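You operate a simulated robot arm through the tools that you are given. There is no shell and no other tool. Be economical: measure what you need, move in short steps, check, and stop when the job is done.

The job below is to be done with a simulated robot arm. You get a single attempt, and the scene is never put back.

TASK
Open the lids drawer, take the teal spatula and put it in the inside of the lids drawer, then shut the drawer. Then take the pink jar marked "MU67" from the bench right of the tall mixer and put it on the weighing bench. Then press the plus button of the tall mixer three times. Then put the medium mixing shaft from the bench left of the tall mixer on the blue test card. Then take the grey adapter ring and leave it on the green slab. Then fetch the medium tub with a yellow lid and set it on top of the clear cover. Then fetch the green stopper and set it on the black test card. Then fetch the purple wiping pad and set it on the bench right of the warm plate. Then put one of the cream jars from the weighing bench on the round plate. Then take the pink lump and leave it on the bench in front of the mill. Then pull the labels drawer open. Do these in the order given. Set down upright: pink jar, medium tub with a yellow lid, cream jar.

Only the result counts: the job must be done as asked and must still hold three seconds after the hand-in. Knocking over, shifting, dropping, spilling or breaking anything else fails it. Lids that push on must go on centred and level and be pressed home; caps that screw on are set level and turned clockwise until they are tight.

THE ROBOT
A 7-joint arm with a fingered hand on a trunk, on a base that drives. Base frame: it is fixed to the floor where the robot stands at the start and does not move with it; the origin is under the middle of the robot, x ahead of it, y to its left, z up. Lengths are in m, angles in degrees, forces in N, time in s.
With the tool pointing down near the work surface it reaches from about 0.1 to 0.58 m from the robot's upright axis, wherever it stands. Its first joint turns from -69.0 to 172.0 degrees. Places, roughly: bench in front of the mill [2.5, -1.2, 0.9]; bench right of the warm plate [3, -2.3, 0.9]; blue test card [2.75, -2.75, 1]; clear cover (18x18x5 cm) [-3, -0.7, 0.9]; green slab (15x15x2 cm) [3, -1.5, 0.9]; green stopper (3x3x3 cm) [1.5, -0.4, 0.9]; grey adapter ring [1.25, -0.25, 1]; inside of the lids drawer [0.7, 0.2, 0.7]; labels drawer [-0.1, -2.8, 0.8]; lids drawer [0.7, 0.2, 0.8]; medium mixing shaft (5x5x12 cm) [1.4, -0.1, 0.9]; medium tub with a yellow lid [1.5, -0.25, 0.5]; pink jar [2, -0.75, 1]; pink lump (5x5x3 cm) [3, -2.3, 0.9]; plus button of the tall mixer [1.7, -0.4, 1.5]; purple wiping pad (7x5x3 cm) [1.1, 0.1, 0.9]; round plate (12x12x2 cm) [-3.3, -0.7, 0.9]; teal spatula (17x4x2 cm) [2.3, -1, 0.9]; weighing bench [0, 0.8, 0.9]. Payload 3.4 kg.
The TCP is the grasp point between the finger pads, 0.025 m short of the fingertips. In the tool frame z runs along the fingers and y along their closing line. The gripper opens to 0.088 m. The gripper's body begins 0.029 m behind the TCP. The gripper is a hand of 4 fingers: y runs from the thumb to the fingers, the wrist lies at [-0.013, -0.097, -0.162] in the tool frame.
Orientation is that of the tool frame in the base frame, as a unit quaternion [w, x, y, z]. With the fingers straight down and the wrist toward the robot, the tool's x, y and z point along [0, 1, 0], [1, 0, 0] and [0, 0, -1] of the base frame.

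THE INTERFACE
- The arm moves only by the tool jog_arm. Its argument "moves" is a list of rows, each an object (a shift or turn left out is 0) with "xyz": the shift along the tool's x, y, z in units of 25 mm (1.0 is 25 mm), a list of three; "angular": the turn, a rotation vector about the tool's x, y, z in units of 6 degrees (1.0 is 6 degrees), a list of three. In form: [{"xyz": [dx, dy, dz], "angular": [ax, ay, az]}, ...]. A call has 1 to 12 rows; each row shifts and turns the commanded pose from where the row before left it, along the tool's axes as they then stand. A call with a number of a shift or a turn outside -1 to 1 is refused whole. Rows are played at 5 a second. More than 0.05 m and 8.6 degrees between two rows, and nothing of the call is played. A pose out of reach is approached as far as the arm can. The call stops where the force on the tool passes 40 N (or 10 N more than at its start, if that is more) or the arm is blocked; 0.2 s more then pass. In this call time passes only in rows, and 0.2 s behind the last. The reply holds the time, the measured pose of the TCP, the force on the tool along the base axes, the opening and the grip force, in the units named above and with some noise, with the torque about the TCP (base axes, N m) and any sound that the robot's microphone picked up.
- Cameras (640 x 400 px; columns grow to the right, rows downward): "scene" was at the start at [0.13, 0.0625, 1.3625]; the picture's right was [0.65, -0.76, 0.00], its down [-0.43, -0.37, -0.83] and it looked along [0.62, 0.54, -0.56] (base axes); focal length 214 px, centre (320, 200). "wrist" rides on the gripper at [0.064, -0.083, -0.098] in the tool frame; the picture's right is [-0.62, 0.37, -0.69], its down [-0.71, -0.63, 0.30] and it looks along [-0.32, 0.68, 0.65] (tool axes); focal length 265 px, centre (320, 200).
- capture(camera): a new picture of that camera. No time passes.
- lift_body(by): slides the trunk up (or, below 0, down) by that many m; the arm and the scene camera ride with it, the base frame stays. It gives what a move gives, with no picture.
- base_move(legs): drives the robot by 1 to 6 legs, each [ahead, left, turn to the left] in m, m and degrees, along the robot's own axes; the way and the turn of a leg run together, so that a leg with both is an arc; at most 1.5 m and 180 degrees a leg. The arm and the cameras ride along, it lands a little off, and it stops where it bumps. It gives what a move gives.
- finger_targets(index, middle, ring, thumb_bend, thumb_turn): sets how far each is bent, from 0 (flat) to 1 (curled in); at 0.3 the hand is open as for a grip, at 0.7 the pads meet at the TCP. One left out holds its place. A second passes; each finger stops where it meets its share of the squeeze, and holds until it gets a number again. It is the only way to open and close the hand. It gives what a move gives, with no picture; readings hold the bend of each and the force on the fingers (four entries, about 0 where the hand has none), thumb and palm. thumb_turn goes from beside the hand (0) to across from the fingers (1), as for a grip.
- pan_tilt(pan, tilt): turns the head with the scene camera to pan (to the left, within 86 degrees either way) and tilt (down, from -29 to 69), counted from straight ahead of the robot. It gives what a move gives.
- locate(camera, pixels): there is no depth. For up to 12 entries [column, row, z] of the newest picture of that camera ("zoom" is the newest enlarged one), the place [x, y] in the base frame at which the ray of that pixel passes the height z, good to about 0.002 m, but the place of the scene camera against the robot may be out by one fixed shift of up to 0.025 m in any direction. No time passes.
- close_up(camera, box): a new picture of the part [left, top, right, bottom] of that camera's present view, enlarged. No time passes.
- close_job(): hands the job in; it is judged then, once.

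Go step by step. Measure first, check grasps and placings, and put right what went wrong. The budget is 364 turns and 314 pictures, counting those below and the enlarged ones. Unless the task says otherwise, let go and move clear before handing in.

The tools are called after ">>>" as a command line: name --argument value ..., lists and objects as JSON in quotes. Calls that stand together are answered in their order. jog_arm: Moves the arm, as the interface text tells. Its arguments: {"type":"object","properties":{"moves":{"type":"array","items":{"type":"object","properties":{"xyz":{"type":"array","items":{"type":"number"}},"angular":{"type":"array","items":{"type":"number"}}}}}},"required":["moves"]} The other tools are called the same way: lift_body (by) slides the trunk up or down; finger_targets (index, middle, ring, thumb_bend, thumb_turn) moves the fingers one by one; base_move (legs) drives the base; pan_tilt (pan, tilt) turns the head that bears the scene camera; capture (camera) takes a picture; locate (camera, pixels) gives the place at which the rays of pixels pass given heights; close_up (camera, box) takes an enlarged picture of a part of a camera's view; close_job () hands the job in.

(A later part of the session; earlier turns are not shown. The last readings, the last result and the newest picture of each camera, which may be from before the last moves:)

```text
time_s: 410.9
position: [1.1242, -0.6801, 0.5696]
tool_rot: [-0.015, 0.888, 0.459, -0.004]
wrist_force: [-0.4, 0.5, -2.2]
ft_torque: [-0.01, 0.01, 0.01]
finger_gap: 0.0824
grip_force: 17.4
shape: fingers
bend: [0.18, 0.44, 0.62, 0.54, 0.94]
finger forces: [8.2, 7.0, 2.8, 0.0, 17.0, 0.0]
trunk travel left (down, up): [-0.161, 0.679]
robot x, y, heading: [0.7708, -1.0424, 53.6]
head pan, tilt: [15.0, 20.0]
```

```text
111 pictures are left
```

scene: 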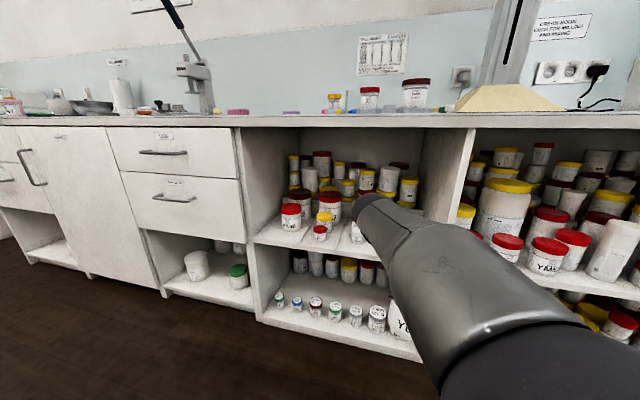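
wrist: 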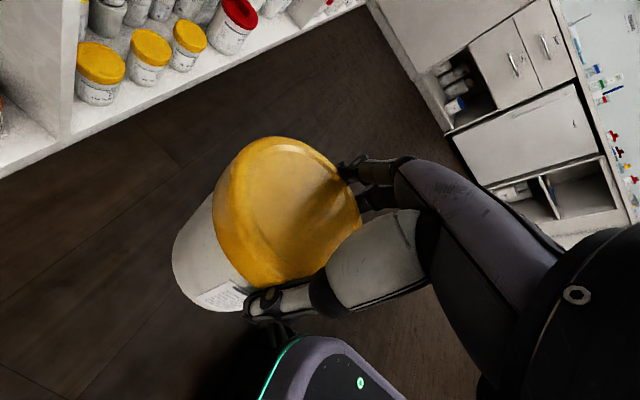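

The tub is out. I raise it and drive across to the clear cover near (-3,-0.7), facing the opposite bench.

>>> lift_body --by 0.4

>>> lift_body --by 0.2

>>> base_move --legs '[[-0.3, 0, 0], [0, 0, 90], [0, 0, 90]]'

>>> base_move --legs '[[0, -1.0, 0], [0, -1.0, 0], [0, -0.7, 0]]'

>>> pan_tilt --pan -20 --tilt 30

>>> capture --camera "scene"

```text
time_s: 414.8
position: [1.1253, -0.6802, 0.9693]
tool_rot: [-0.015, 0.889, 0.458, -0.003]
wrist_force: [0.2, -0.2, -2.8]
ft_torque: [-0.05, 0.04, 0.01]
finger_gap: 0.0826
grip_force: 17.4
shape: fingers
bend: [0.18, 0.44, 0.62, 0.54, 0.94]
finger forces: [8.1, 7.0, 2.9, 0.1, 16.7, 0.0]
trunk travel left (down, up): [-0.561, 0.279]
robot x, y, heading: [0.7737, -1.0435, 53.8]
head pan, tilt: [15.0, 20.0]
```

```text
time_s: 416.9
position: [1.1252, -0.6806, 1.1702]
tool_rot: [-0.016, 0.888, 0.459, -0.004]
wrist_force: [0.1, 0.6, -3.0]
ft_torque: [-0.01, 0.08, 0.01]
finger_gap: 0.0825
grip_force: 17.3
shape: fingers
bend: [0.18, 0.44, 0.62, 0.54, 0.94]
finger forces: [8.0, 7.0, 2.7, 0.1, 16.8, 0.0]
trunk travel left (down, up): [-0.761, 0.079]
robot x, y, heading: [0.7716, -1.048, 53.9]
head pan, tilt: [15.0, 20.0]
```

```text
time_s: 426.6
position: [0.2415, -1.6452, 1.1698]
tool_rot: [0.004, -0.453, 0.892, -0.016]
wrist_force: [0.5, -0.1, -2.0]
ft_torque: [0.03, -0.01, -0.02]
finger_gap: 0.0817
grip_force: 16.1
shape: fingers
bend: [0.18, 0.44, 0.63, 0.54, 0.94]
finger forces: [7.8, 6.8, 1.6, 0.0, 15.7, 0.0]
trunk travel left (down, up): [-0.761, 0.079]
robot x, y, heading: [0.595, -1.2898, -127.1]
head pan, tilt: [15.0, 20.0]
```

```text
time_s: 440.1
position: [-1.9425, -0.0278, 1.1701]
tool_rot: [0.003, -0.454, 0.891, -0.016]
wrist_force: [-0.3, 0.1, -2.8]
ft_torque: [0.02, -0.05, -0.01]
finger_gap: 0.0818
grip_force: 15.7
shape: fingers
bend: [0.18, 0.45, 0.63, 0.54, 0.94]
finger forces: [7.7, 6.8, 1.5, 0.1, 15.5, 0.1]
trunk travel left (down, up): [-0.761, 0.079]
robot x, y, heading: [-1.587, 0.3284, -126.8]
head pan, tilt: [15.0, 20.0]
```

```text
time_s: 441.1
position: [-1.9414, -0.0263, 1.17]
tool_rot: [0.004, -0.455, 0.89, -0.016]
wrist_force: [0.3, 0.3, -2.7]
ft_torque: [0.05, -0.07, -0.04]
finger_gap: 0.0815
grip_force: 15.8
shape: fingers
bend: [0.18, 0.45, 0.63, 0.54, 0.94]
finger forces: [7.6, 6.8, 1.5, 0.0, 15.6, 0.1]
trunk travel left (down, up): [-0.761, 0.079]
robot x, y, heading: [-1.5907, 0.334, -126.6]
head pan, tilt: [-20.0, 30.0]
```

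```text
110 pictures are left
```

scene: 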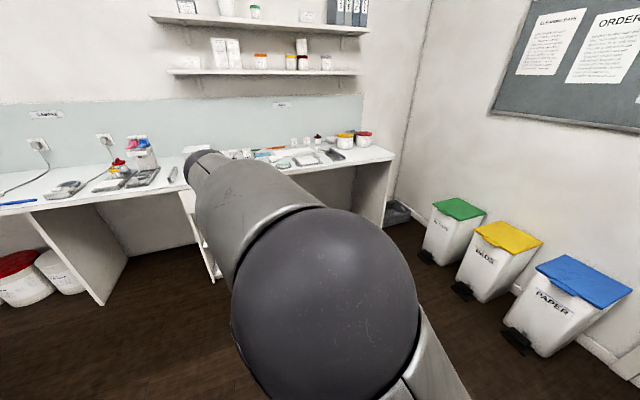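

The opposite bench lies ahead. I approach it and look for the clear cover.

>>> base_move --legs '[[0.75, -0.4, 0.6]]'

>>> pan_tilt --pan 25 --tilt 35

>>> capture --camera "scene"

>>> pan_tilt --pan -30 --tilt 35

>>> capture --camera "scene"

>>> capture --camera "wrist"

```text
time_s: 445.6
position: [-2.6985, -0.4119, 1.1701]
tool_rot: [0.004, -0.468, 0.884, -0.015]
wrist_force: [-0.7, 0.0, -2.3]
ft_torque: [0.04, -0.02, 0.01]
finger_gap: 0.0817
grip_force: 15.9
shape: fingers
bend: [0.18, 0.45, 0.63, 0.54, 0.94]
finger forces: [7.7, 6.6, 1.4, 0.1, 15.6, 0.0]
trunk travel left (down, up): [-0.761, 0.079]
robot x, y, heading: [-2.3586, -0.0442, -125.4]
head pan, tilt: [-20.0, 30.0]
```

```text
time_s: 446.8
position: [-2.698, -0.4119, 1.17]
tool_rot: [0.005, -0.468, 0.883, -0.016]
wrist_force: [0.7, -0.2, -3.8]
ft_torque: [0.05, -0.05, 0.0]
finger_gap: 0.0817
grip_force: 15.8
shape: fingers
bend: [0.18, 0.45, 0.63, 0.54, 0.94]
finger forces: [7.6, 6.7, 1.6, 0.0, 15.5, 0.0]
trunk travel left (down, up): [-0.761, 0.079]
robot x, y, heading: [-2.3555, -0.0411, -124.9]
head pan, tilt: [25.0, 35.0]
```

```text
109 pictures are left
```

scene: 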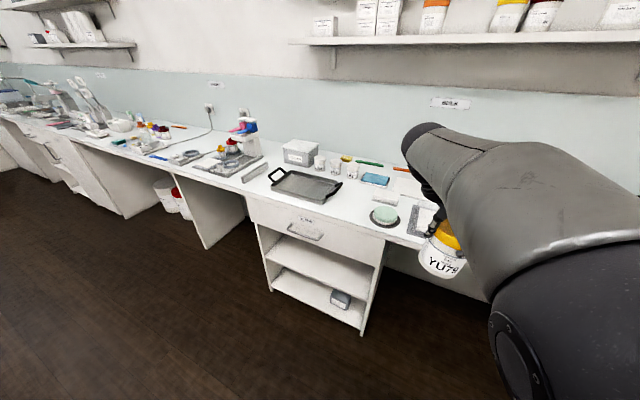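

```text
time_s: 448.0
position: [-2.6985, -0.411, 1.1699]
tool_rot: [0.004, -0.468, 0.884, -0.015]
wrist_force: [-0.2, 0.6, -2.8]
ft_torque: [0.04, -0.02, -0.02]
finger_gap: 0.0817
grip_force: 15.8
shape: fingers
bend: [0.18, 0.45, 0.63, 0.54, 0.94]
finger forces: [7.7, 6.7, 1.5, 0.0, 15.6, 0.1]
trunk travel left (down, up): [-0.761, 0.079]
robot x, y, heading: [-2.3557, -0.0379, -124.9]
head pan, tilt: [-30.0, 35.0]
```

```text
108 pictures are left
```

scene: 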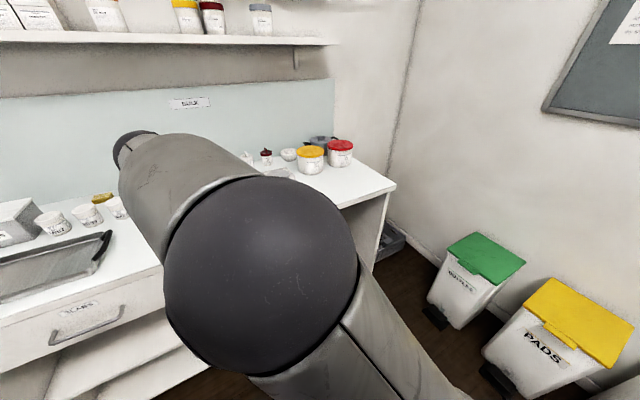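

```text
107 pictures are left
```

wrist: 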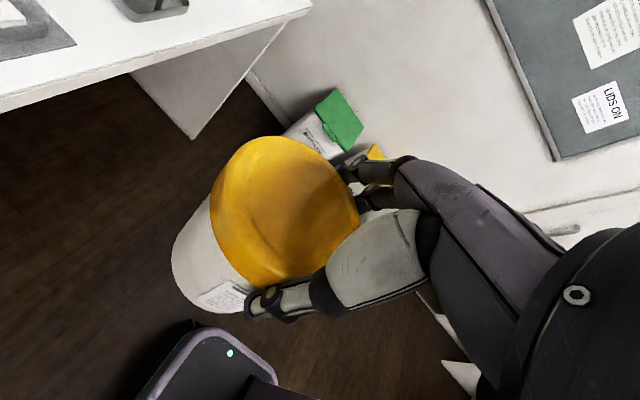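

>>> locate --camera "wrist" --pixels '[[30, 40, 0.9], [155, 10, 0.9], [310, 5, 0.9], [20, 20, 0.95]]'

>>> pan_tilt --pan 25 --tilt 35

>>> close_up --camera "scene" --box '[240, 120, 480, 270]'

>>> capture --camera "scene"

>>> locate --camera "scene" --pixels '[[384, 215, 0.92], [305, 185, 0.91], [375, 179, 0.92], [415, 225, 0.91], [385, 240, 0.9], [250, 205, 0.9]]'

```text
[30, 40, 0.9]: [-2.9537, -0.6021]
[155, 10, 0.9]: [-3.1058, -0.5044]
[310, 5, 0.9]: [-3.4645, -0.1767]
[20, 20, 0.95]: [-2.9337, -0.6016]
```

```text
time_s: 449.2
position: [-2.697, -0.4122, 1.1687]
tool_rot: [0.004, -0.468, 0.884, -0.015]
wrist_force: [-0.1, 1.4, -2.3]
ft_torque: [0.02, -0.04, 0.01]
finger_gap: 0.0816
grip_force: 15.9
shape: fingers
bend: [0.18, 0.45, 0.63, 0.54, 0.94]
finger forces: [7.8, 6.6, 1.5, 0.1, 15.5, 0.0]
trunk travel left (down, up): [-0.761, 0.079]
robot x, y, heading: [-2.3592, -0.0414, -125.1]
head pan, tilt: [25.0, 35.0]
```

```text
2.67 times, centred on (360, 195) of scene
```

zoom: 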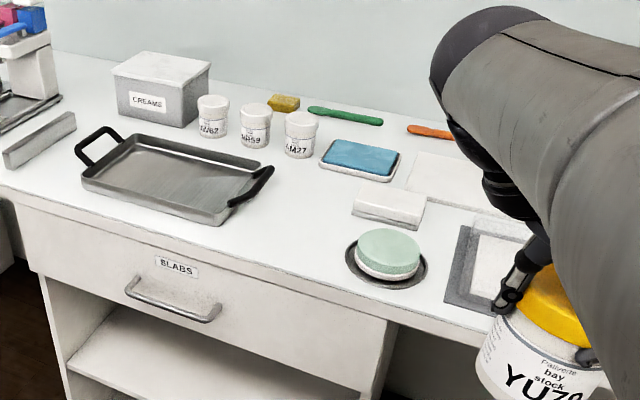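

```text
105 pictures are left
```

scene: 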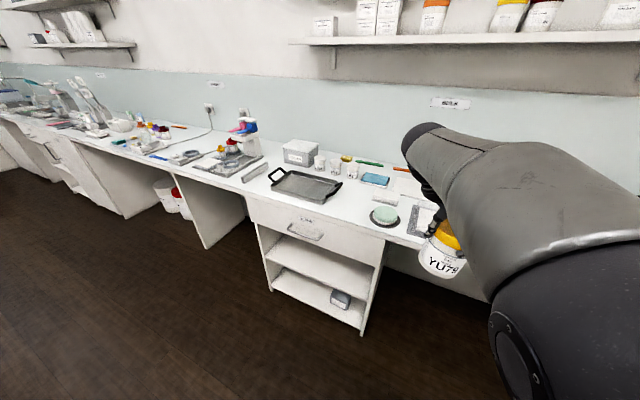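

```text
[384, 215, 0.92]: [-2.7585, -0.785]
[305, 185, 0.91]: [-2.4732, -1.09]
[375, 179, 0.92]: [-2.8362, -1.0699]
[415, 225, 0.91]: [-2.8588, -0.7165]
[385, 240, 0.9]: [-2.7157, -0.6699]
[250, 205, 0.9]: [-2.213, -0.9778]
```

The clear cover sits on the dark-framed mat just right of the round plate. I move closer to see it with the wrist camera.

>>> base_move --legs '[[0.2, -0.02, -1.0]]'

>>> capture --camera "wrist"

>>> pan_tilt --pan 35 --tilt 50

>>> capture --camera "scene"

```text
time_s: 450.9
position: [-2.8368, -0.5591, 1.1701]
tool_rot: [0.004, -0.461, 0.887, -0.016]
wrist_force: [-0.6, -0.4, -2.6]
ft_torque: [0.06, -0.05, -0.02]
finger_gap: 0.0815
grip_force: 15.7
shape: fingers
bend: [0.18, 0.45, 0.63, 0.54, 0.94]
finger forces: [7.6, 6.7, 1.6, 0.0, 15.5, 0.0]
trunk travel left (down, up): [-0.761, 0.079]
robot x, y, heading: [-2.487, -0.1951, -126.0]
head pan, tilt: [25.0, 35.0]
```

```text
104 pictures are left
```

wrist: 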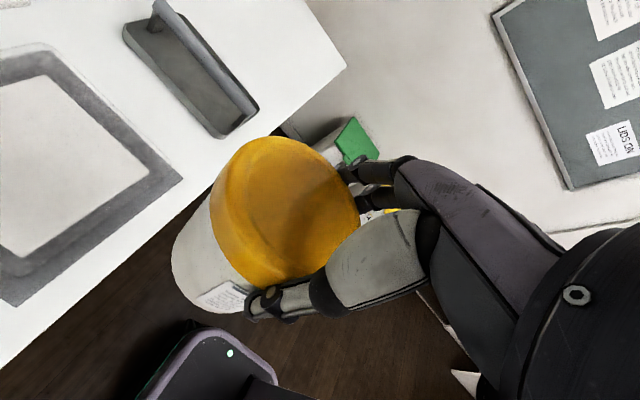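

```text
time_s: 451.6
position: [-2.8363, -0.5576, 1.1699]
tool_rot: [0.004, -0.461, 0.887, -0.015]
wrist_force: [0.6, -0.2, -2.6]
ft_torque: [0.06, -0.04, -0.01]
finger_gap: 0.0815
grip_force: 15.8
shape: fingers
bend: [0.18, 0.45, 0.63, 0.54, 0.94]
finger forces: [7.6, 6.7, 1.6, 0.0, 15.6, 0.1]
trunk travel left (down, up): [-0.761, 0.079]
robot x, y, heading: [-2.488, -0.1931, -126.1]
head pan, tilt: [35.0, 50.0]
```

```text
103 pictures are left
```

scene: 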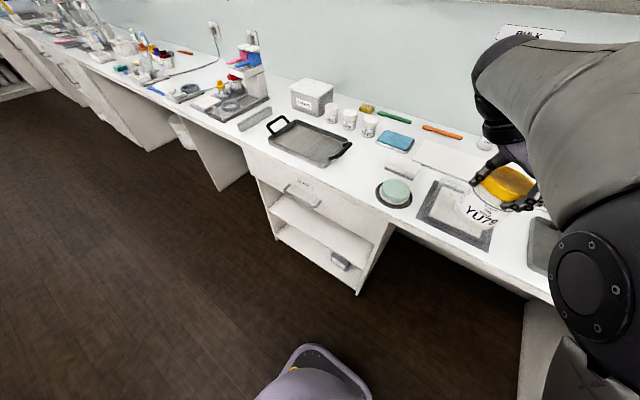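

>>> close_up --camera "scene" --box '[370, 130, 560, 260]'

>>> close_up --camera "wrist" --box '[0, 0, 260, 320]'

>>> locate --camera "wrist" --pixels '[[183, 180, 0.9], [45, 45, 0.9], [15, 306, 0.9], [150, 180, 0.9], [45, 80, 0.9], [20, 258, 0.9]]'

```text
3.08 times, centred on (465, 195) of scene
```

zoom: 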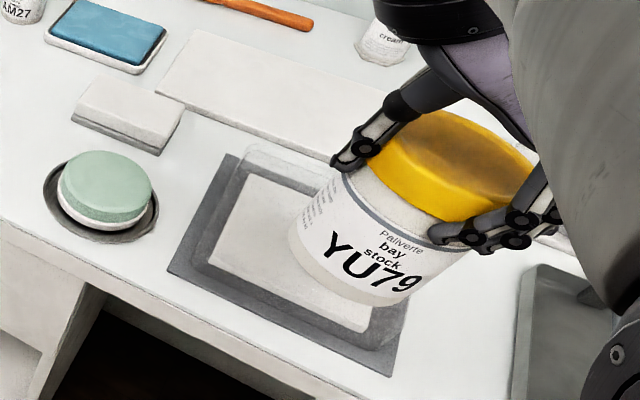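

```text
1.25 times, centred on (130, 160) of wrist
```

zoom: 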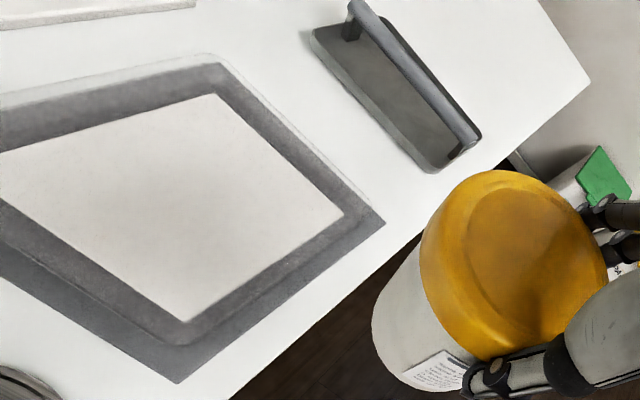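

```text
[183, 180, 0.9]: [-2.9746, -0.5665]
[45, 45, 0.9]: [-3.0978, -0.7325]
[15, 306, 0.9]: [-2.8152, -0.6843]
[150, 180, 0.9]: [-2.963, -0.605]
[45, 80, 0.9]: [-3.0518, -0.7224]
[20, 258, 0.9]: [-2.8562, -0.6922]
```

The mat and clear cover are centred at about (-2.956,-0.708). I drive so the tub is above the cover's centre.

>>> base_move --legs '[[0.173, -0.008, 0]]'

>>> capture --camera "wrist"

>>> pan_tilt --pan 20 --tilt 50

>>> capture --camera "scene"

```text
time_s: 453.1
position: [-2.9437, -0.6954, 1.1692]
tool_rot: [0.004, -0.461, 0.887, -0.016]
wrist_force: [-0.4, -0.6, -3.2]
ft_torque: [0.06, -0.01, 0.05]
finger_gap: 0.0814
grip_force: 15.9
shape: fingers
bend: [0.18, 0.45, 0.63, 0.54, 0.94]
finger forces: [7.7, 6.6, 1.7, 0.1, 15.4, 0.1]
trunk travel left (down, up): [-0.761, 0.079]
robot x, y, heading: [-2.5976, -0.3276, -125.7]
head pan, tilt: [35.0, 50.0]
```

```text
100 pictures are left
```

wrist: 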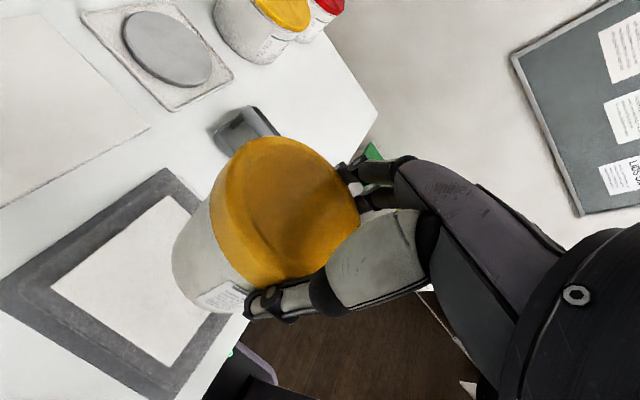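

```text
time_s: 453.9
position: [-2.9442, -0.6948, 1.17]
tool_rot: [0.005, -0.461, 0.887, -0.016]
wrist_force: [0.2, 0.8, -2.1]
ft_torque: [0.06, -0.01, 0.02]
finger_gap: 0.0815
grip_force: 15.4
shape: fingers
bend: [0.18, 0.45, 0.63, 0.54, 0.94]
finger forces: [7.7, 6.6, 1.6, 0.0, 15.4, 0.1]
trunk travel left (down, up): [-0.761, 0.079]
robot x, y, heading: [-2.5957, -0.3298, -125.7]
head pan, tilt: [20.0, 50.0]
```

```text
99 pictures are left
```

scene: 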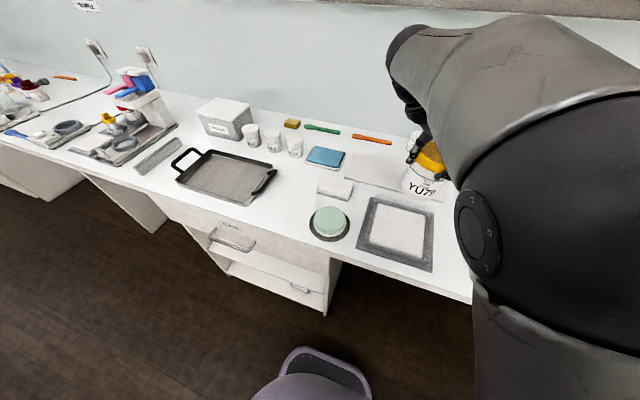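

>>> locate --camera "wrist" --pixels '[[163, 168, 0.9], [0, 287, 0.9], [160, 398, 0.9], [168, 50, 0.92], [120, 50, 0.92], [214, 60, 0.92], [165, 195, 0.955], [50, 287, 0.9]]'

>>> close_up --camera "wrist" --box '[0, 140, 260, 400]'

```text
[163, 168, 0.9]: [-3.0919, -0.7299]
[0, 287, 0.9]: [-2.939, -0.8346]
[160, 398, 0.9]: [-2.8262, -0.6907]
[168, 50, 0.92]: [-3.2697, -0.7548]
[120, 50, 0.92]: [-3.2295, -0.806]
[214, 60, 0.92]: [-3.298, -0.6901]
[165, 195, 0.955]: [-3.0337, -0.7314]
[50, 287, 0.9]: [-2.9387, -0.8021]
```

```text
1.54 times, centred on (130, 270) of wrist
```

zoom: 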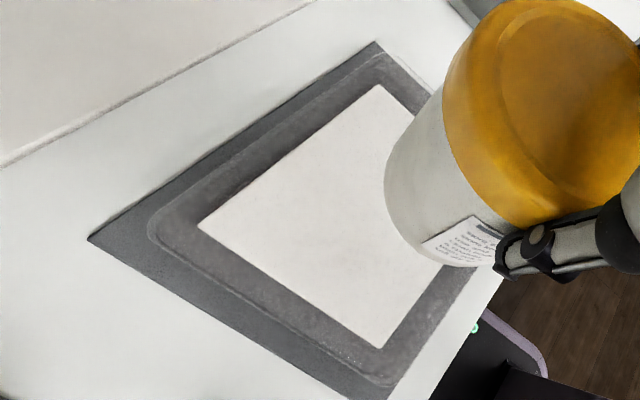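

>>> locate --camera "wrist" --pixels '[[19.6, 286, 0.955], [169, 176, 0.955], [172, 390, 0.955], [19.6, 286, 0.91], [169, 176, 0.91], [172, 390, 0.91]]'

```text
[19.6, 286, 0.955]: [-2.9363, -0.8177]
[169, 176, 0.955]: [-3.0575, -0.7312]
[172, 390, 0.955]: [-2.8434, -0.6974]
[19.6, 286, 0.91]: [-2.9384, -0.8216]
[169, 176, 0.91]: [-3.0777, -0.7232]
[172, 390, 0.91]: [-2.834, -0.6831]
```

The tub is over the cover's centre. I lower with the trunk, then gently to contact.

>>> lift_body --by -0.1

>>> capture --camera "scene"

>>> jog_arm --moves '[{"xyz": [0, 0, 0.15]}, {"xyz": [0, 0, 0.15]}, {"xyz": [0, 0, 0.15]}, {"xyz": [0, 0, 0.12]}]'

>>> capture --camera "wrist"

```text
time_s: 455.2
position: [-2.9437, -0.694, 1.0705]
tool_rot: [0.005, -0.462, 0.887, -0.015]
wrist_force: [-0.3, -0.2, -3.2]
ft_torque: [0.03, -0.04, 0.0]
finger_gap: 0.0815
grip_force: 15.2
shape: fingers
bend: [0.18, 0.45, 0.63, 0.54, 0.94]
finger forces: [7.7, 6.5, 1.6, 0.0, 15.4, 0.1]
trunk travel left (down, up): [-0.661, 0.179]
robot x, y, heading: [-2.5981, -0.3305, -125.6]
head pan, tilt: [20.0, 50.0]
```

```text
97 pictures are left
```

scene: 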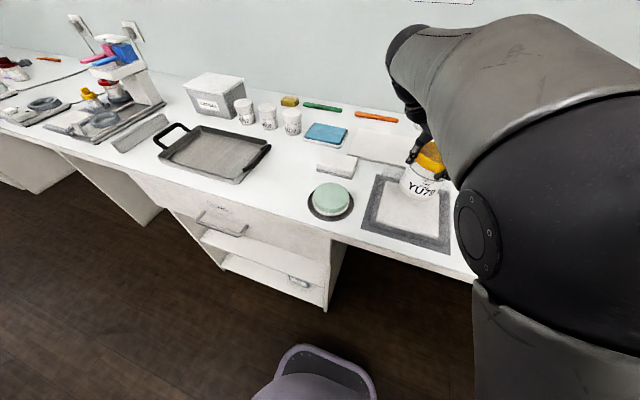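

```text
time_s: 456.2
position: [-2.9493, -0.6921, 1.0641]
tool_rot: [0.007, -0.455, 0.89, -0.036]
wrist_force: [0.4, 0.3, -2.6]
ft_torque: [0.04, -0.02, 0.03]
finger_gap: 0.0817
grip_force: 15.3
shape: fingers
bend: [0.18, 0.45, 0.63, 0.54, 0.94]
finger forces: [7.6, 6.6, 1.5, 0.0, 15.3, 0.0]
trunk travel left (down, up): [-0.661, 0.179]
robot x, y, heading: [-2.5985, -0.3323, -125.8]
head pan, tilt: [20.0, 50.0]
```

```text
96 pictures are left
```

wrist: 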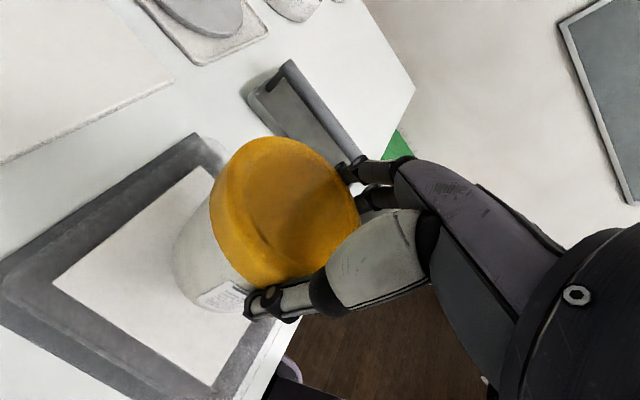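

The arm tilts slightly when jogging down in this pose; I undo that and use the trunk only.

>>> jog_arm --moves '[{"xyz": [0, 0, -0.57]}]'

>>> lift_body --by -0.016

>>> lift_body --by -0.005

>>> lift_body --by -0.004

```text
time_s: 456.6
position: [-2.9509, -0.6926, 1.079]
tool_rot: [0.007, -0.455, 0.89, -0.035]
wrist_force: [1.2, 0.0, -2.7]
ft_torque: [0.04, -0.02, 0.01]
finger_gap: 0.0818
grip_force: 15.8
shape: fingers
bend: [0.18, 0.45, 0.63, 0.54, 0.94]
finger forces: [7.8, 6.7, 1.5, 0.1, 15.2, 0.0]
trunk travel left (down, up): [-0.661, 0.179]
robot x, y, heading: [-2.5946, -0.3241, -125.6]
head pan, tilt: [20.0, 50.0]
```

```text
time_s: 457.2
position: [-2.9513, -0.6914, 1.0603]
tool_rot: [0.009, -0.454, 0.891, -0.033]
wrist_force: [0.4, 0.3, -2.9]
ft_torque: [0.01, -0.04, 0.0]
finger_gap: 0.0814
grip_force: 15.2
shape: fingers
bend: [0.18, 0.45, 0.63, 0.54, 0.94]
finger forces: [7.7, 6.6, 1.5, 0.1, 15.3, 0.1]
trunk travel left (down, up): [-0.645, 0.195]
robot x, y, heading: [-2.5951, -0.3297, -125.8]
head pan, tilt: [20.0, 50.0]
```

```text
time_s: 457.8
position: [-2.9528, -0.6928, 1.0557]
tool_rot: [0.011, -0.454, 0.89, -0.033]
wrist_force: [0.3, -0.2, -3.0]
ft_torque: [0.02, 0.0, 0.0]
finger_gap: 0.0815
grip_force: 15.7
shape: fingers
bend: [0.18, 0.45, 0.63, 0.54, 0.94]
finger forces: [7.8, 6.6, 1.6, 0.0, 15.3, 0.1]
trunk travel left (down, up): [-0.64, 0.2]
robot x, y, heading: [-2.5938, -0.3317, -125.9]
head pan, tilt: [20.0, 50.0]
```

```text
time_s: 458.3
position: [-2.9522, -0.6924, 1.0503]
tool_rot: [0.011, -0.454, 0.89, -0.033]
wrist_force: [-0.5, 0.2, -2.3]
ft_torque: [0.03, -0.06, -0.01]
finger_gap: 0.0812
grip_force: 16.1
shape: fingers
bend: [0.18, 0.45, 0.63, 0.54, 0.94]
finger forces: [7.7, 6.6, 1.5, 0.1, 15.2, 0.1]
trunk travel left (down, up): [-0.636, 0.204]
robot x, y, heading: [-2.5953, -0.3307, -125.6]
head pan, tilt: [20.0, 50.0]
```

>>> jog_arm --moves '[{"angular": [-0.36, 0, 0]}]'

>>> lift_body --by -0.004

>>> capture --camera "wrist"

>>> close_up --camera "scene" --box '[340, 130, 480, 260]'

```text
time_s: 458.7
position: [-2.9534, -0.6912, 1.048]
tool_rot: [0.004, -0.453, 0.892, -0.016]
wrist_force: [-0.7, 0.5, -3.0]
ft_torque: [0.06, 0.01, -0.01]
finger_gap: 0.0814
grip_force: 15.1
shape: fingers
bend: [0.18, 0.45, 0.63, 0.54, 0.94]
finger forces: [7.7, 6.7, 1.6, 0.0, 15.3, 0.0]
trunk travel left (down, up): [-0.636, 0.204]
robot x, y, heading: [-2.5962, -0.3303, -125.7]
head pan, tilt: [20.0, 50.0]
```

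```text
time_s: 459.2
position: [-2.952, -0.6914, 1.0457]
tool_rot: [0.004, -0.453, 0.891, -0.017]
wrist_force: [1.3, 1.9, 2.8]
ft_torque: [0.1, 0.07, -0.04]
finger_gap: 0.0815
grip_force: 16.6
shape: fingers
bend: [0.18, 0.45, 0.63, 0.54, 0.94]
finger forces: [9.6, 6.5, 1.6, 0.0, 16.2, 0.0]
trunk travel left (down, up): [-0.632, 0.208]
robot x, y, heading: [-2.5964, -0.3316, -125.9]
head pan, tilt: [20.0, 50.0]
```

```text
95 pictures are left
```

wrist: 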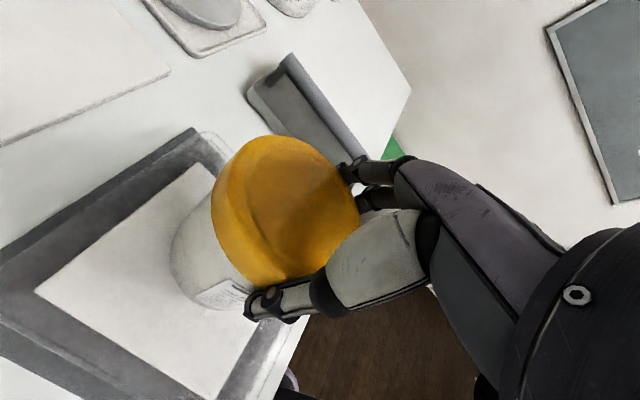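

```text
3.08 times, centred on (410, 195) of scene
```

zoom: 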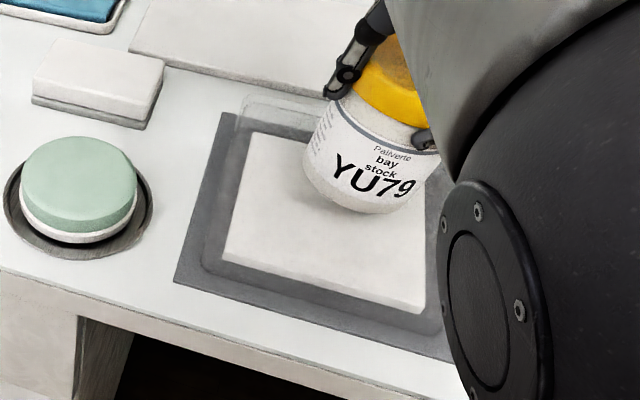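

Contact has begun (force changed from -3 to +2.8 N). I press 3 mm more, then release.

>>> lift_body --by -0.003

>>> finger_targets --index 0.1 --middle 0.1 --ring 0.1 --thumb_bend 0.1

>>> capture --camera "wrist"

>>> lift_body --by 0.12

>>> capture --camera "wrist"

>>> close_up --camera "scene" --box '[340, 130, 480, 260]'

```text
time_s: 459.8
position: [-2.9504, -0.6899, 1.0416]
tool_rot: [0.002, -0.454, 0.891, -0.017]
wrist_force: [2.8, 1.8, 10.5]
ft_torque: [0.14, 0.29, -0.08]
finger_gap: 0.082
grip_force: 17.4
shape: fingers
bend: [0.18, 0.45, 0.63, 0.54, 0.94]
finger forces: [10.4, 6.0, 1.4, 0.0, 16.6, 0.1]
trunk travel left (down, up): [-0.629, 0.211]
robot x, y, heading: [-2.5961, -0.3276, -126.0]
head pan, tilt: [20.0, 50.0]
```

```text
time_s: 460.8
position: [-2.952, -0.692, 1.0421]
tool_rot: [0.003, -0.454, 0.891, -0.017]
wrist_force: [-0.7, 0.1, 0.0]
ft_torque: [0.02, -0.01, -0.01]
finger_gap: 0.1203
grip_force: 0.1
shape: fingers
bend: [0.1, 0.1, 0.1, 0.1, 0.96]
finger forces: [0.0, 0.0, 0.1, 0.1, 0.1, 0.0]
trunk travel left (down, up): [-0.629, 0.211]
robot x, y, heading: [-2.5958, -0.3285, -125.9]
head pan, tilt: [20.0, 50.0]
```

```text
93 pictures are left
```

wrist: 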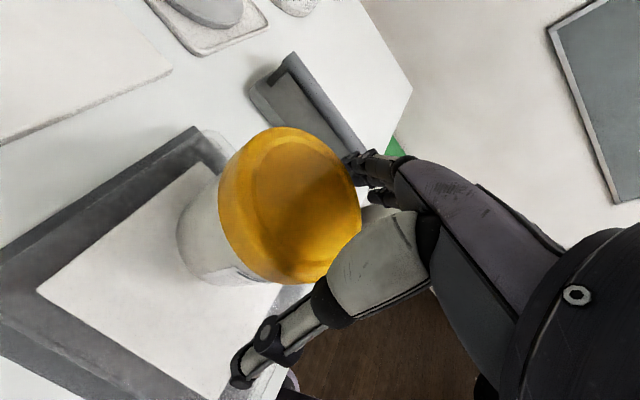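

```text
time_s: 462.2
position: [-2.9533, -0.6909, 1.1633]
tool_rot: [0.004, -0.453, 0.891, -0.017]
wrist_force: [-1.0, -0.2, 0.0]
ft_torque: [-0.01, -0.02, -0.01]
finger_gap: 0.12
grip_force: 0.1
shape: fingers
bend: [0.1, 0.1, 0.1, 0.1, 0.96]
finger forces: [0.0, 0.1, 0.0, 0.0, 0.0, 0.0]
trunk travel left (down, up): [-0.749, 0.091]
robot x, y, heading: [-2.5937, -0.326, -125.8]
head pan, tilt: [20.0, 50.0]
```

```text
92 pictures are left
```

wrist: 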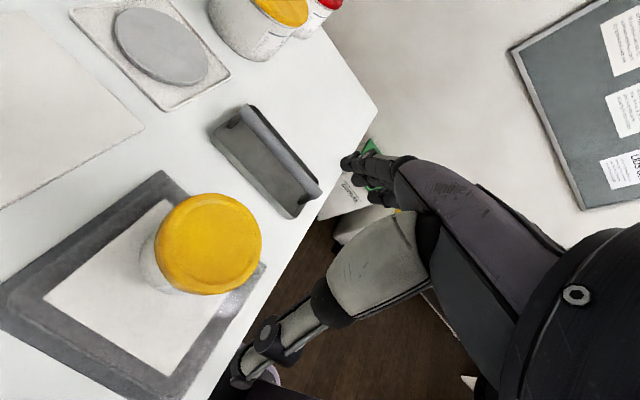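

```text
3.08 times, centred on (410, 195) of scene
```

zoom: 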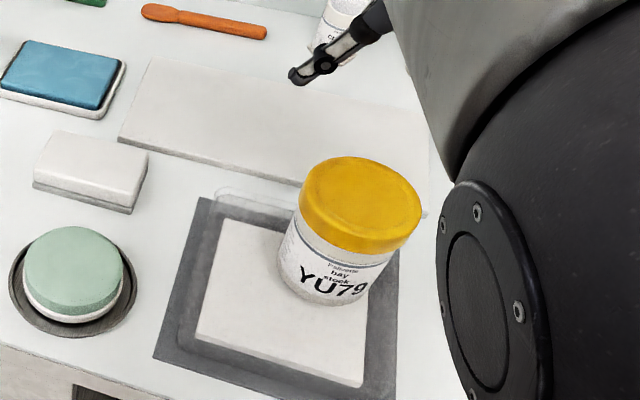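

The yellow-lidded tub stands on the clear cover. Next the green stopper: I back away, turn and drive back, turning the tool to its normal yaw.

>>> base_move --legs '[[-0.6, 0, 0], [0, 0, 90], [0, 0, 89.8], [0.3, -1.1, 0], [0.3, -1.1, 0], [0, -1.1, 0]]'

>>> jog_arm --moves '[{"angular": [0, 0, -1]}, {"angular": [0, 0, -1]}, {"angular": [0, 0, -1]}, {"angular": [0, 0, -1]}, {"angular": [0, 0, -1]}, {"angular": [0, 0, -1]}, {"angular": [0, 0, -1]}, {"angular": [0, 0, -1]}, {"angular": [0, 0, -1]}, {"angular": [0, 0, -1]}, {"angular": [0, 0, -1]}, {"angular": [0, 0, -1]}]'

>>> finger_targets --index 0.3 --middle 0.3 --ring 0.3 --thumb_bend 0.3

>>> capture --camera "wrist"

```text
time_s: 489.5
position: [1.1635, -0.9189, 1.1624]
tool_rot: [-0.016, 0.892, 0.452, -0.004]
wrist_force: [-0.4, 0.1, 0.9]
ft_torque: [-0.01, 0.01, -0.02]
finger_gap: 0.1199
grip_force: 0.0
shape: fingers
bend: [0.1, 0.1, 0.1, 0.1, 0.96]
finger forces: [0.0, 0.0, 0.0, 0.0, 0.0, 0.0]
trunk travel left (down, up): [-0.749, 0.091]
robot x, y, heading: [0.8089, -1.2807, 53.9]
head pan, tilt: [20.0, 50.0]
```

```text
time_s: 492.1
position: [1.1647, -0.9195, 1.1646]
tool_rot: [-0.017, 0.455, 0.89, 0.009]
wrist_force: [-0.7, 0.0, 0.5]
ft_torque: [-0.01, -0.04, -0.02]
finger_gap: 0.1201
grip_force: 0.0
shape: fingers
bend: [0.1, 0.1, 0.1, 0.1, 0.96]
finger forces: [0.1, 0.1, 0.0, 0.1, 0.0, 0.0]
trunk travel left (down, up): [-0.749, 0.091]
robot x, y, heading: [0.8077, -1.2795, 53.9]
head pan, tilt: [20.0, 50.0]
```

```text
time_s: 493.1
position: [1.1641, -0.9176, 1.1623]
tool_rot: [-0.015, 0.455, 0.89, 0.007]
wrist_force: [-0.8, 0.0, 0.3]
ft_torque: [0.02, 0.02, 0.03]
finger_gap: 0.0852
grip_force: 0.0
shape: fingers
bend: [0.3, 0.3, 0.3, 0.3, 0.96]
finger forces: [0.1, 0.0, 0.0, 0.1, 0.0, 0.1]
trunk travel left (down, up): [-0.749, 0.091]
robot x, y, heading: [0.8113, -1.2801, 53.9]
head pan, tilt: [20.0, 50.0]
```

```text
90 pictures are left
```

wrist: 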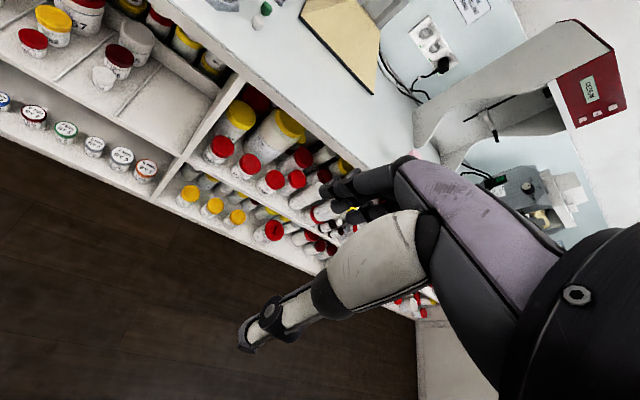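

>>> jog_arm --moves '[{"angular": [0, -0.32, -0.9]}, {"angular": [0, 0, -1]}, {"angular": [0, 0, -1]}]'

>>> base_move --legs '[[0.38, 0.07, 0]]'

>>> capture --camera "wrist"

```text
time_s: 493.9
position: [1.1643, -0.9197, 1.1624]
tool_rot: [-0.001, 0.316, 0.949, -0.001]
wrist_force: [-0.3, -0.4, 0.3]
ft_torque: [-0.01, 0.01, -0.02]
finger_gap: 0.0854
grip_force: 0.0
shape: fingers
bend: [0.3, 0.3, 0.3, 0.3, 0.96]
finger forces: [0.0, 0.1, 0.1, 0.0, 0.1, 0.1]
trunk travel left (down, up): [-0.749, 0.091]
robot x, y, heading: [0.8078, -1.2815, 53.8]
head pan, tilt: [20.0, 50.0]
```

```text
time_s: 496.3
position: [1.3267, -0.5721, 1.1619]
tool_rot: [0.0, 0.315, 0.949, -0.001]
wrist_force: [-1.2, 0.2, 0.2]
ft_torque: [-0.02, -0.02, -0.01]
finger_gap: 0.0853
grip_force: 0.1
shape: fingers
bend: [0.3, 0.3, 0.3, 0.3, 0.96]
finger forces: [0.1, 0.1, 0.0, 0.0, 0.0, 0.1]
trunk travel left (down, up): [-0.749, 0.091]
robot x, y, heading: [0.974, -0.9383, 54.1]
head pan, tilt: [20.0, 50.0]
```

```text
89 pictures are left
```

wrist: 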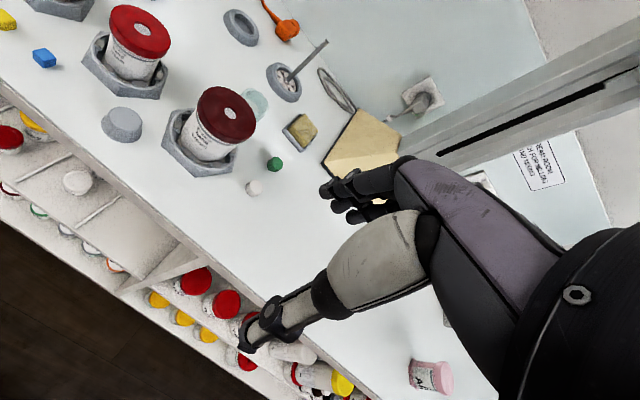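

The green stopper is at (274,163), beside a white one. I locate both.

>>> locate --camera "wrist" --pixels '[[274, 163, 0.918], [274, 168, 0.9], [253, 188, 0.915], [300, 130, 0.91], [200, 150, 0.9], [322, 165, 0.9]]'

>>> close_up --camera "wrist" --box '[170, 80, 370, 240]'

```text
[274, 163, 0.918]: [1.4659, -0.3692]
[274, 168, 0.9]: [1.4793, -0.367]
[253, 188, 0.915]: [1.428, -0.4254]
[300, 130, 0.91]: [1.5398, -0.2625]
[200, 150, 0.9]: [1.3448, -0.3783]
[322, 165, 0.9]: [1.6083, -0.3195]
```

```text
2.50 times, centred on (270, 160) of wrist
```

zoom: 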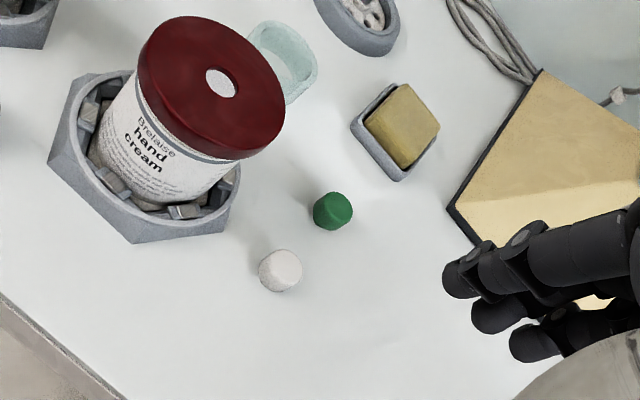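

The stopper is at (1.471,-0.369), with a white one 7 cm in front of it. I use a narrower opening (~4.5 cm) and drive over it.

>>> finger_targets --index 0.48 --middle 0.48 --ring 0.48 --thumb_bend 0.48

>>> base_move --legs '[[0.249, 0.003, -0.2]]'

>>> lift_body --by -0.13

>>> capture --camera "wrist"

```text
time_s: 497.3
position: [1.3264, -0.5736, 1.1634]
tool_rot: [0.0, 0.314, 0.95, 0.0]
wrist_force: [0.4, 0.2, -0.3]
ft_torque: [0.02, 0.01, -0.03]
finger_gap: 0.0467
grip_force: 0.2
shape: fingers
bend: [0.48, 0.48, 0.48, 0.48, 0.96]
finger forces: [0.0, 0.0, 0.0, 0.0, 0.1, 0.0]
trunk travel left (down, up): [-0.749, 0.091]
robot x, y, heading: [0.9686, -0.9369, 54.2]
head pan, tilt: [20.0, 50.0]
```

```text
time_s: 499.1
position: [1.4712, -0.3699, 1.163]
tool_rot: [-0.001, 0.315, 0.949, 0.0]
wrist_force: [-0.2, -0.1, 0.1]
ft_torque: [-0.04, 0.02, 0.0]
finger_gap: 0.0467
grip_force: 0.0
shape: fingers
bend: [0.48, 0.48, 0.48, 0.48, 0.96]
finger forces: [0.0, 0.1, 0.0, 0.1, 0.1, 0.0]
trunk travel left (down, up): [-0.749, 0.091]
robot x, y, heading: [1.1123, -0.7337, 54.2]
head pan, tilt: [20.0, 50.0]
```

```text
time_s: 500.7
position: [1.471, -0.3697, 1.0318]
tool_rot: [0.0, 0.315, 0.949, 0.001]
wrist_force: [0.7, -0.9, 0.5]
ft_torque: [-0.02, 0.0, -0.01]
finger_gap: 0.0466
grip_force: 0.0
shape: fingers
bend: [0.48, 0.48, 0.48, 0.48, 0.96]
finger forces: [0.1, 0.0, 0.0, 0.0, 0.1, 0.1]
trunk travel left (down, up): [-0.619, 0.221]
robot x, y, heading: [1.1137, -0.7325, 54.2]
head pan, tilt: [20.0, 50.0]
```

```text
87 pictures are left
```

wrist: 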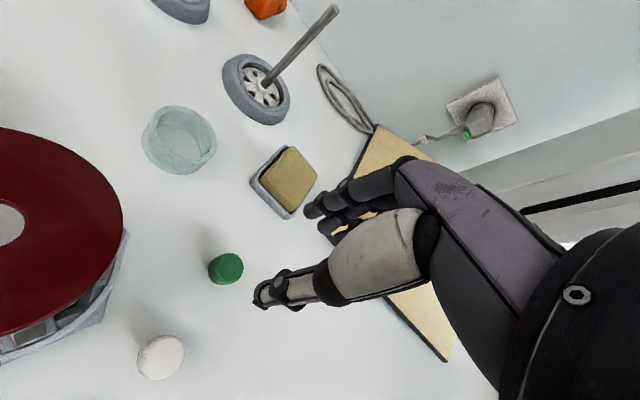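

>>> locate --camera "wrist" --pixels '[[226, 268, 0.925], [226, 268, 0.915], [123, 230, 1.0], [123, 230, 0.98], [160, 357, 0.92], [262, 198, 0.91]]'

```text
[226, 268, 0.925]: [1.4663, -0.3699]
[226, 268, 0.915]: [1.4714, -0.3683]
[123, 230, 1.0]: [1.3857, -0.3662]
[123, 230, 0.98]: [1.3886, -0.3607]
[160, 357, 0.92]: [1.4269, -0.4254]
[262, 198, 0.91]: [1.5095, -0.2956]
```

>>> locate --camera "wrist" --pixels '[[5, 225, 0.98], [5, 225, 1.0], [5, 225, 1.02], [5, 225, 1.04], [60, 345, 0.92]]'

```text
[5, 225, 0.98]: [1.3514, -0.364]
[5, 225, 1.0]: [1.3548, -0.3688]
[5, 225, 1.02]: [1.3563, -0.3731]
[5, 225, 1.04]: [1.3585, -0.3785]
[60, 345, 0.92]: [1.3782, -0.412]
```

The jar's lid top is at z≈1.0 and the camera boom would come too close to it. I yaw the hand ~70° to the right before descending.

>>> jog_arm --moves '[{"angular": [0, 0, 1]}, {"angular": [0, 0, 1]}, {"angular": [0, 0, 1]}, {"angular": [0, 0, 1]}, {"angular": [0, 0, 1]}, {"angular": [0, 0, 1]}, {"angular": [0, 0, 1]}, {"angular": [0, 0, 1]}, {"angular": [0, 0, 1]}, {"angular": [0, 0, 1]}, {"angular": [0, 0, 1]}, {"angular": [0, 0, 0.7]}]'

>>> capture --camera "wrist"

```text
time_s: 503.3
position: [1.4732, -0.3733, 1.0374]
tool_rot: [-0.013, 0.806, 0.592, -0.001]
wrist_force: [0.4, 0.0, 0.9]
ft_torque: [0.02, -0.01, 0.01]
finger_gap: 0.0468
grip_force: 0.1
shape: fingers
bend: [0.48, 0.48, 0.48, 0.48, 0.96]
finger forces: [0.0, 0.1, 0.0, 0.0, 0.1, 0.0]
trunk travel left (down, up): [-0.619, 0.221]
robot x, y, heading: [1.1121, -0.7274, 53.8]
head pan, tilt: [20.0, 50.0]
```

```text
86 pictures are left
```

wrist: 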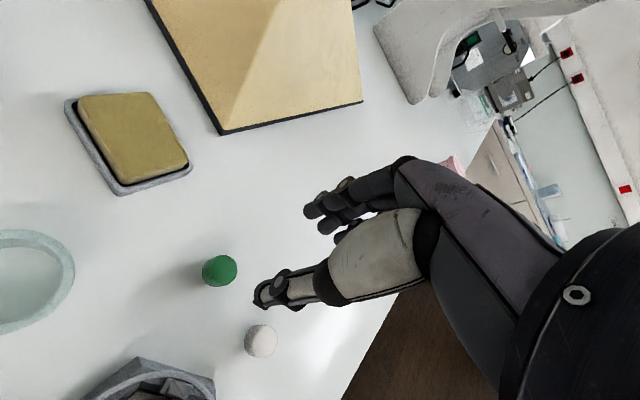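

>>> locate --camera "wrist" --pixels '[[219, 270, 0.92], [219, 272, 0.91]]'

>>> lift_body --by -0.06

>>> capture --camera "wrist"

```text
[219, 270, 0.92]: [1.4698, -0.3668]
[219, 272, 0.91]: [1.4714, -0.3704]
```

```text
time_s: 504.3
position: [1.4745, -0.3734, 0.9755]
tool_rot: [-0.013, 0.806, 0.592, -0.003]
wrist_force: [-0.8, 0.1, 0.0]
ft_torque: [-0.02, 0.0, 0.03]
finger_gap: 0.0463
grip_force: 0.1
shape: fingers
bend: [0.48, 0.48, 0.48, 0.48, 0.96]
finger forces: [0.0, 0.0, 0.0, 0.1, 0.0, 0.0]
trunk travel left (down, up): [-0.559, 0.281]
robot x, y, heading: [1.1165, -0.7344, 53.9]
head pan, tilt: [20.0, 50.0]
```

```text
85 pictures are left
```

wrist: 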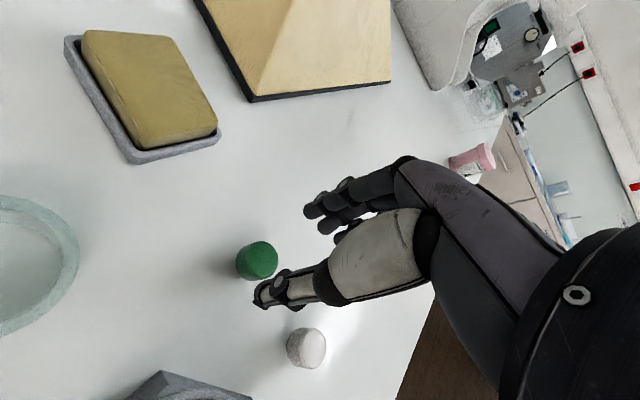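

>>> locate --camera "wrist" --pixels '[[257, 261, 0.913], [305, 348, 0.915]]'

```text
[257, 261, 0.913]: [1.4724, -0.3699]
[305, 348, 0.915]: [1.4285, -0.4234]
```

Aligned. I lower to z≈0.928 and close.

>>> jog_arm --moves '[{"xyz": [0.15, -0.1, 0]}]'

>>> lift_body --by -0.047

>>> finger_targets --index 0.75 --middle 0.75 --ring 0.75 --thumb_bend 0.75

>>> lift_body --by 0.1

>>> capture --camera "wrist"

```text
time_s: 504.7
position: [1.4723, -0.3687, 0.9773]
tool_rot: [-0.014, 0.805, 0.593, 0.001]
wrist_force: [0.2, 0.0, 0.2]
ft_torque: [-0.04, -0.03, 0.02]
finger_gap: 0.0467
grip_force: 0.0
shape: fingers
bend: [0.48, 0.48, 0.48, 0.48, 0.96]
finger forces: [0.1, 0.0, 0.1, 0.0, 0.0, 0.1]
trunk travel left (down, up): [-0.559, 0.281]
robot x, y, heading: [1.1136, -0.7316, 54.0]
head pan, tilt: [20.0, 50.0]
```

```text
time_s: 505.6
position: [1.4741, -0.3682, 0.929]
tool_rot: [-0.013, 0.806, 0.591, -0.002]
wrist_force: [0.8, 1.0, 4.3]
ft_torque: [-0.11, -0.16, 0.03]
finger_gap: 0.0467
grip_force: 2.6
shape: fingers
bend: [0.48, 0.47, 0.48, 0.48, 0.96]
finger forces: [0.0, 4.9, 0.1, 0.1, 0.0, 0.0]
trunk travel left (down, up): [-0.512, 0.328]
robot x, y, heading: [1.1123, -0.7375, 54.1]
head pan, tilt: [20.0, 50.0]
```

```text
time_s: 506.6
position: [1.4724, -0.37, 0.9278]
tool_rot: [-0.012, 0.806, 0.591, -0.004]
wrist_force: [0.4, -0.7, 0.7]
ft_torque: [0.01, 0.03, -0.03]
finger_gap: 0.0079
grip_force: 15.7
shape: fingers
bend: [0.73, 0.73, 0.75, 0.67, 0.93]
finger forces: [7.9, 8.7, 0.0, 0.0, 14.8, 0.0]
trunk travel left (down, up): [-0.512, 0.328]
robot x, y, heading: [1.1142, -0.7311, 54.0]
head pan, tilt: [20.0, 50.0]
```

```text
time_s: 507.9
position: [1.4731, -0.3683, 1.0284]
tool_rot: [-0.013, 0.806, 0.592, -0.004]
wrist_force: [0.3, 0.3, 0.6]
ft_torque: [0.01, 0.01, -0.01]
finger_gap: 0.0088
grip_force: 15.6
shape: fingers
bend: [0.73, 0.73, 0.75, 0.67, 0.93]
finger forces: [7.9, 8.8, 0.0, 0.0, 14.7, 0.0]
trunk travel left (down, up): [-0.612, 0.228]
robot x, y, heading: [1.1134, -0.7312, 54.1]
head pan, tilt: [20.0, 50.0]
```

```text
84 pictures are left
```

wrist: 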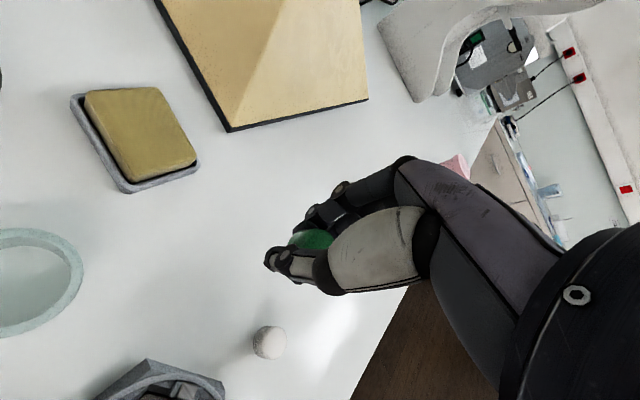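

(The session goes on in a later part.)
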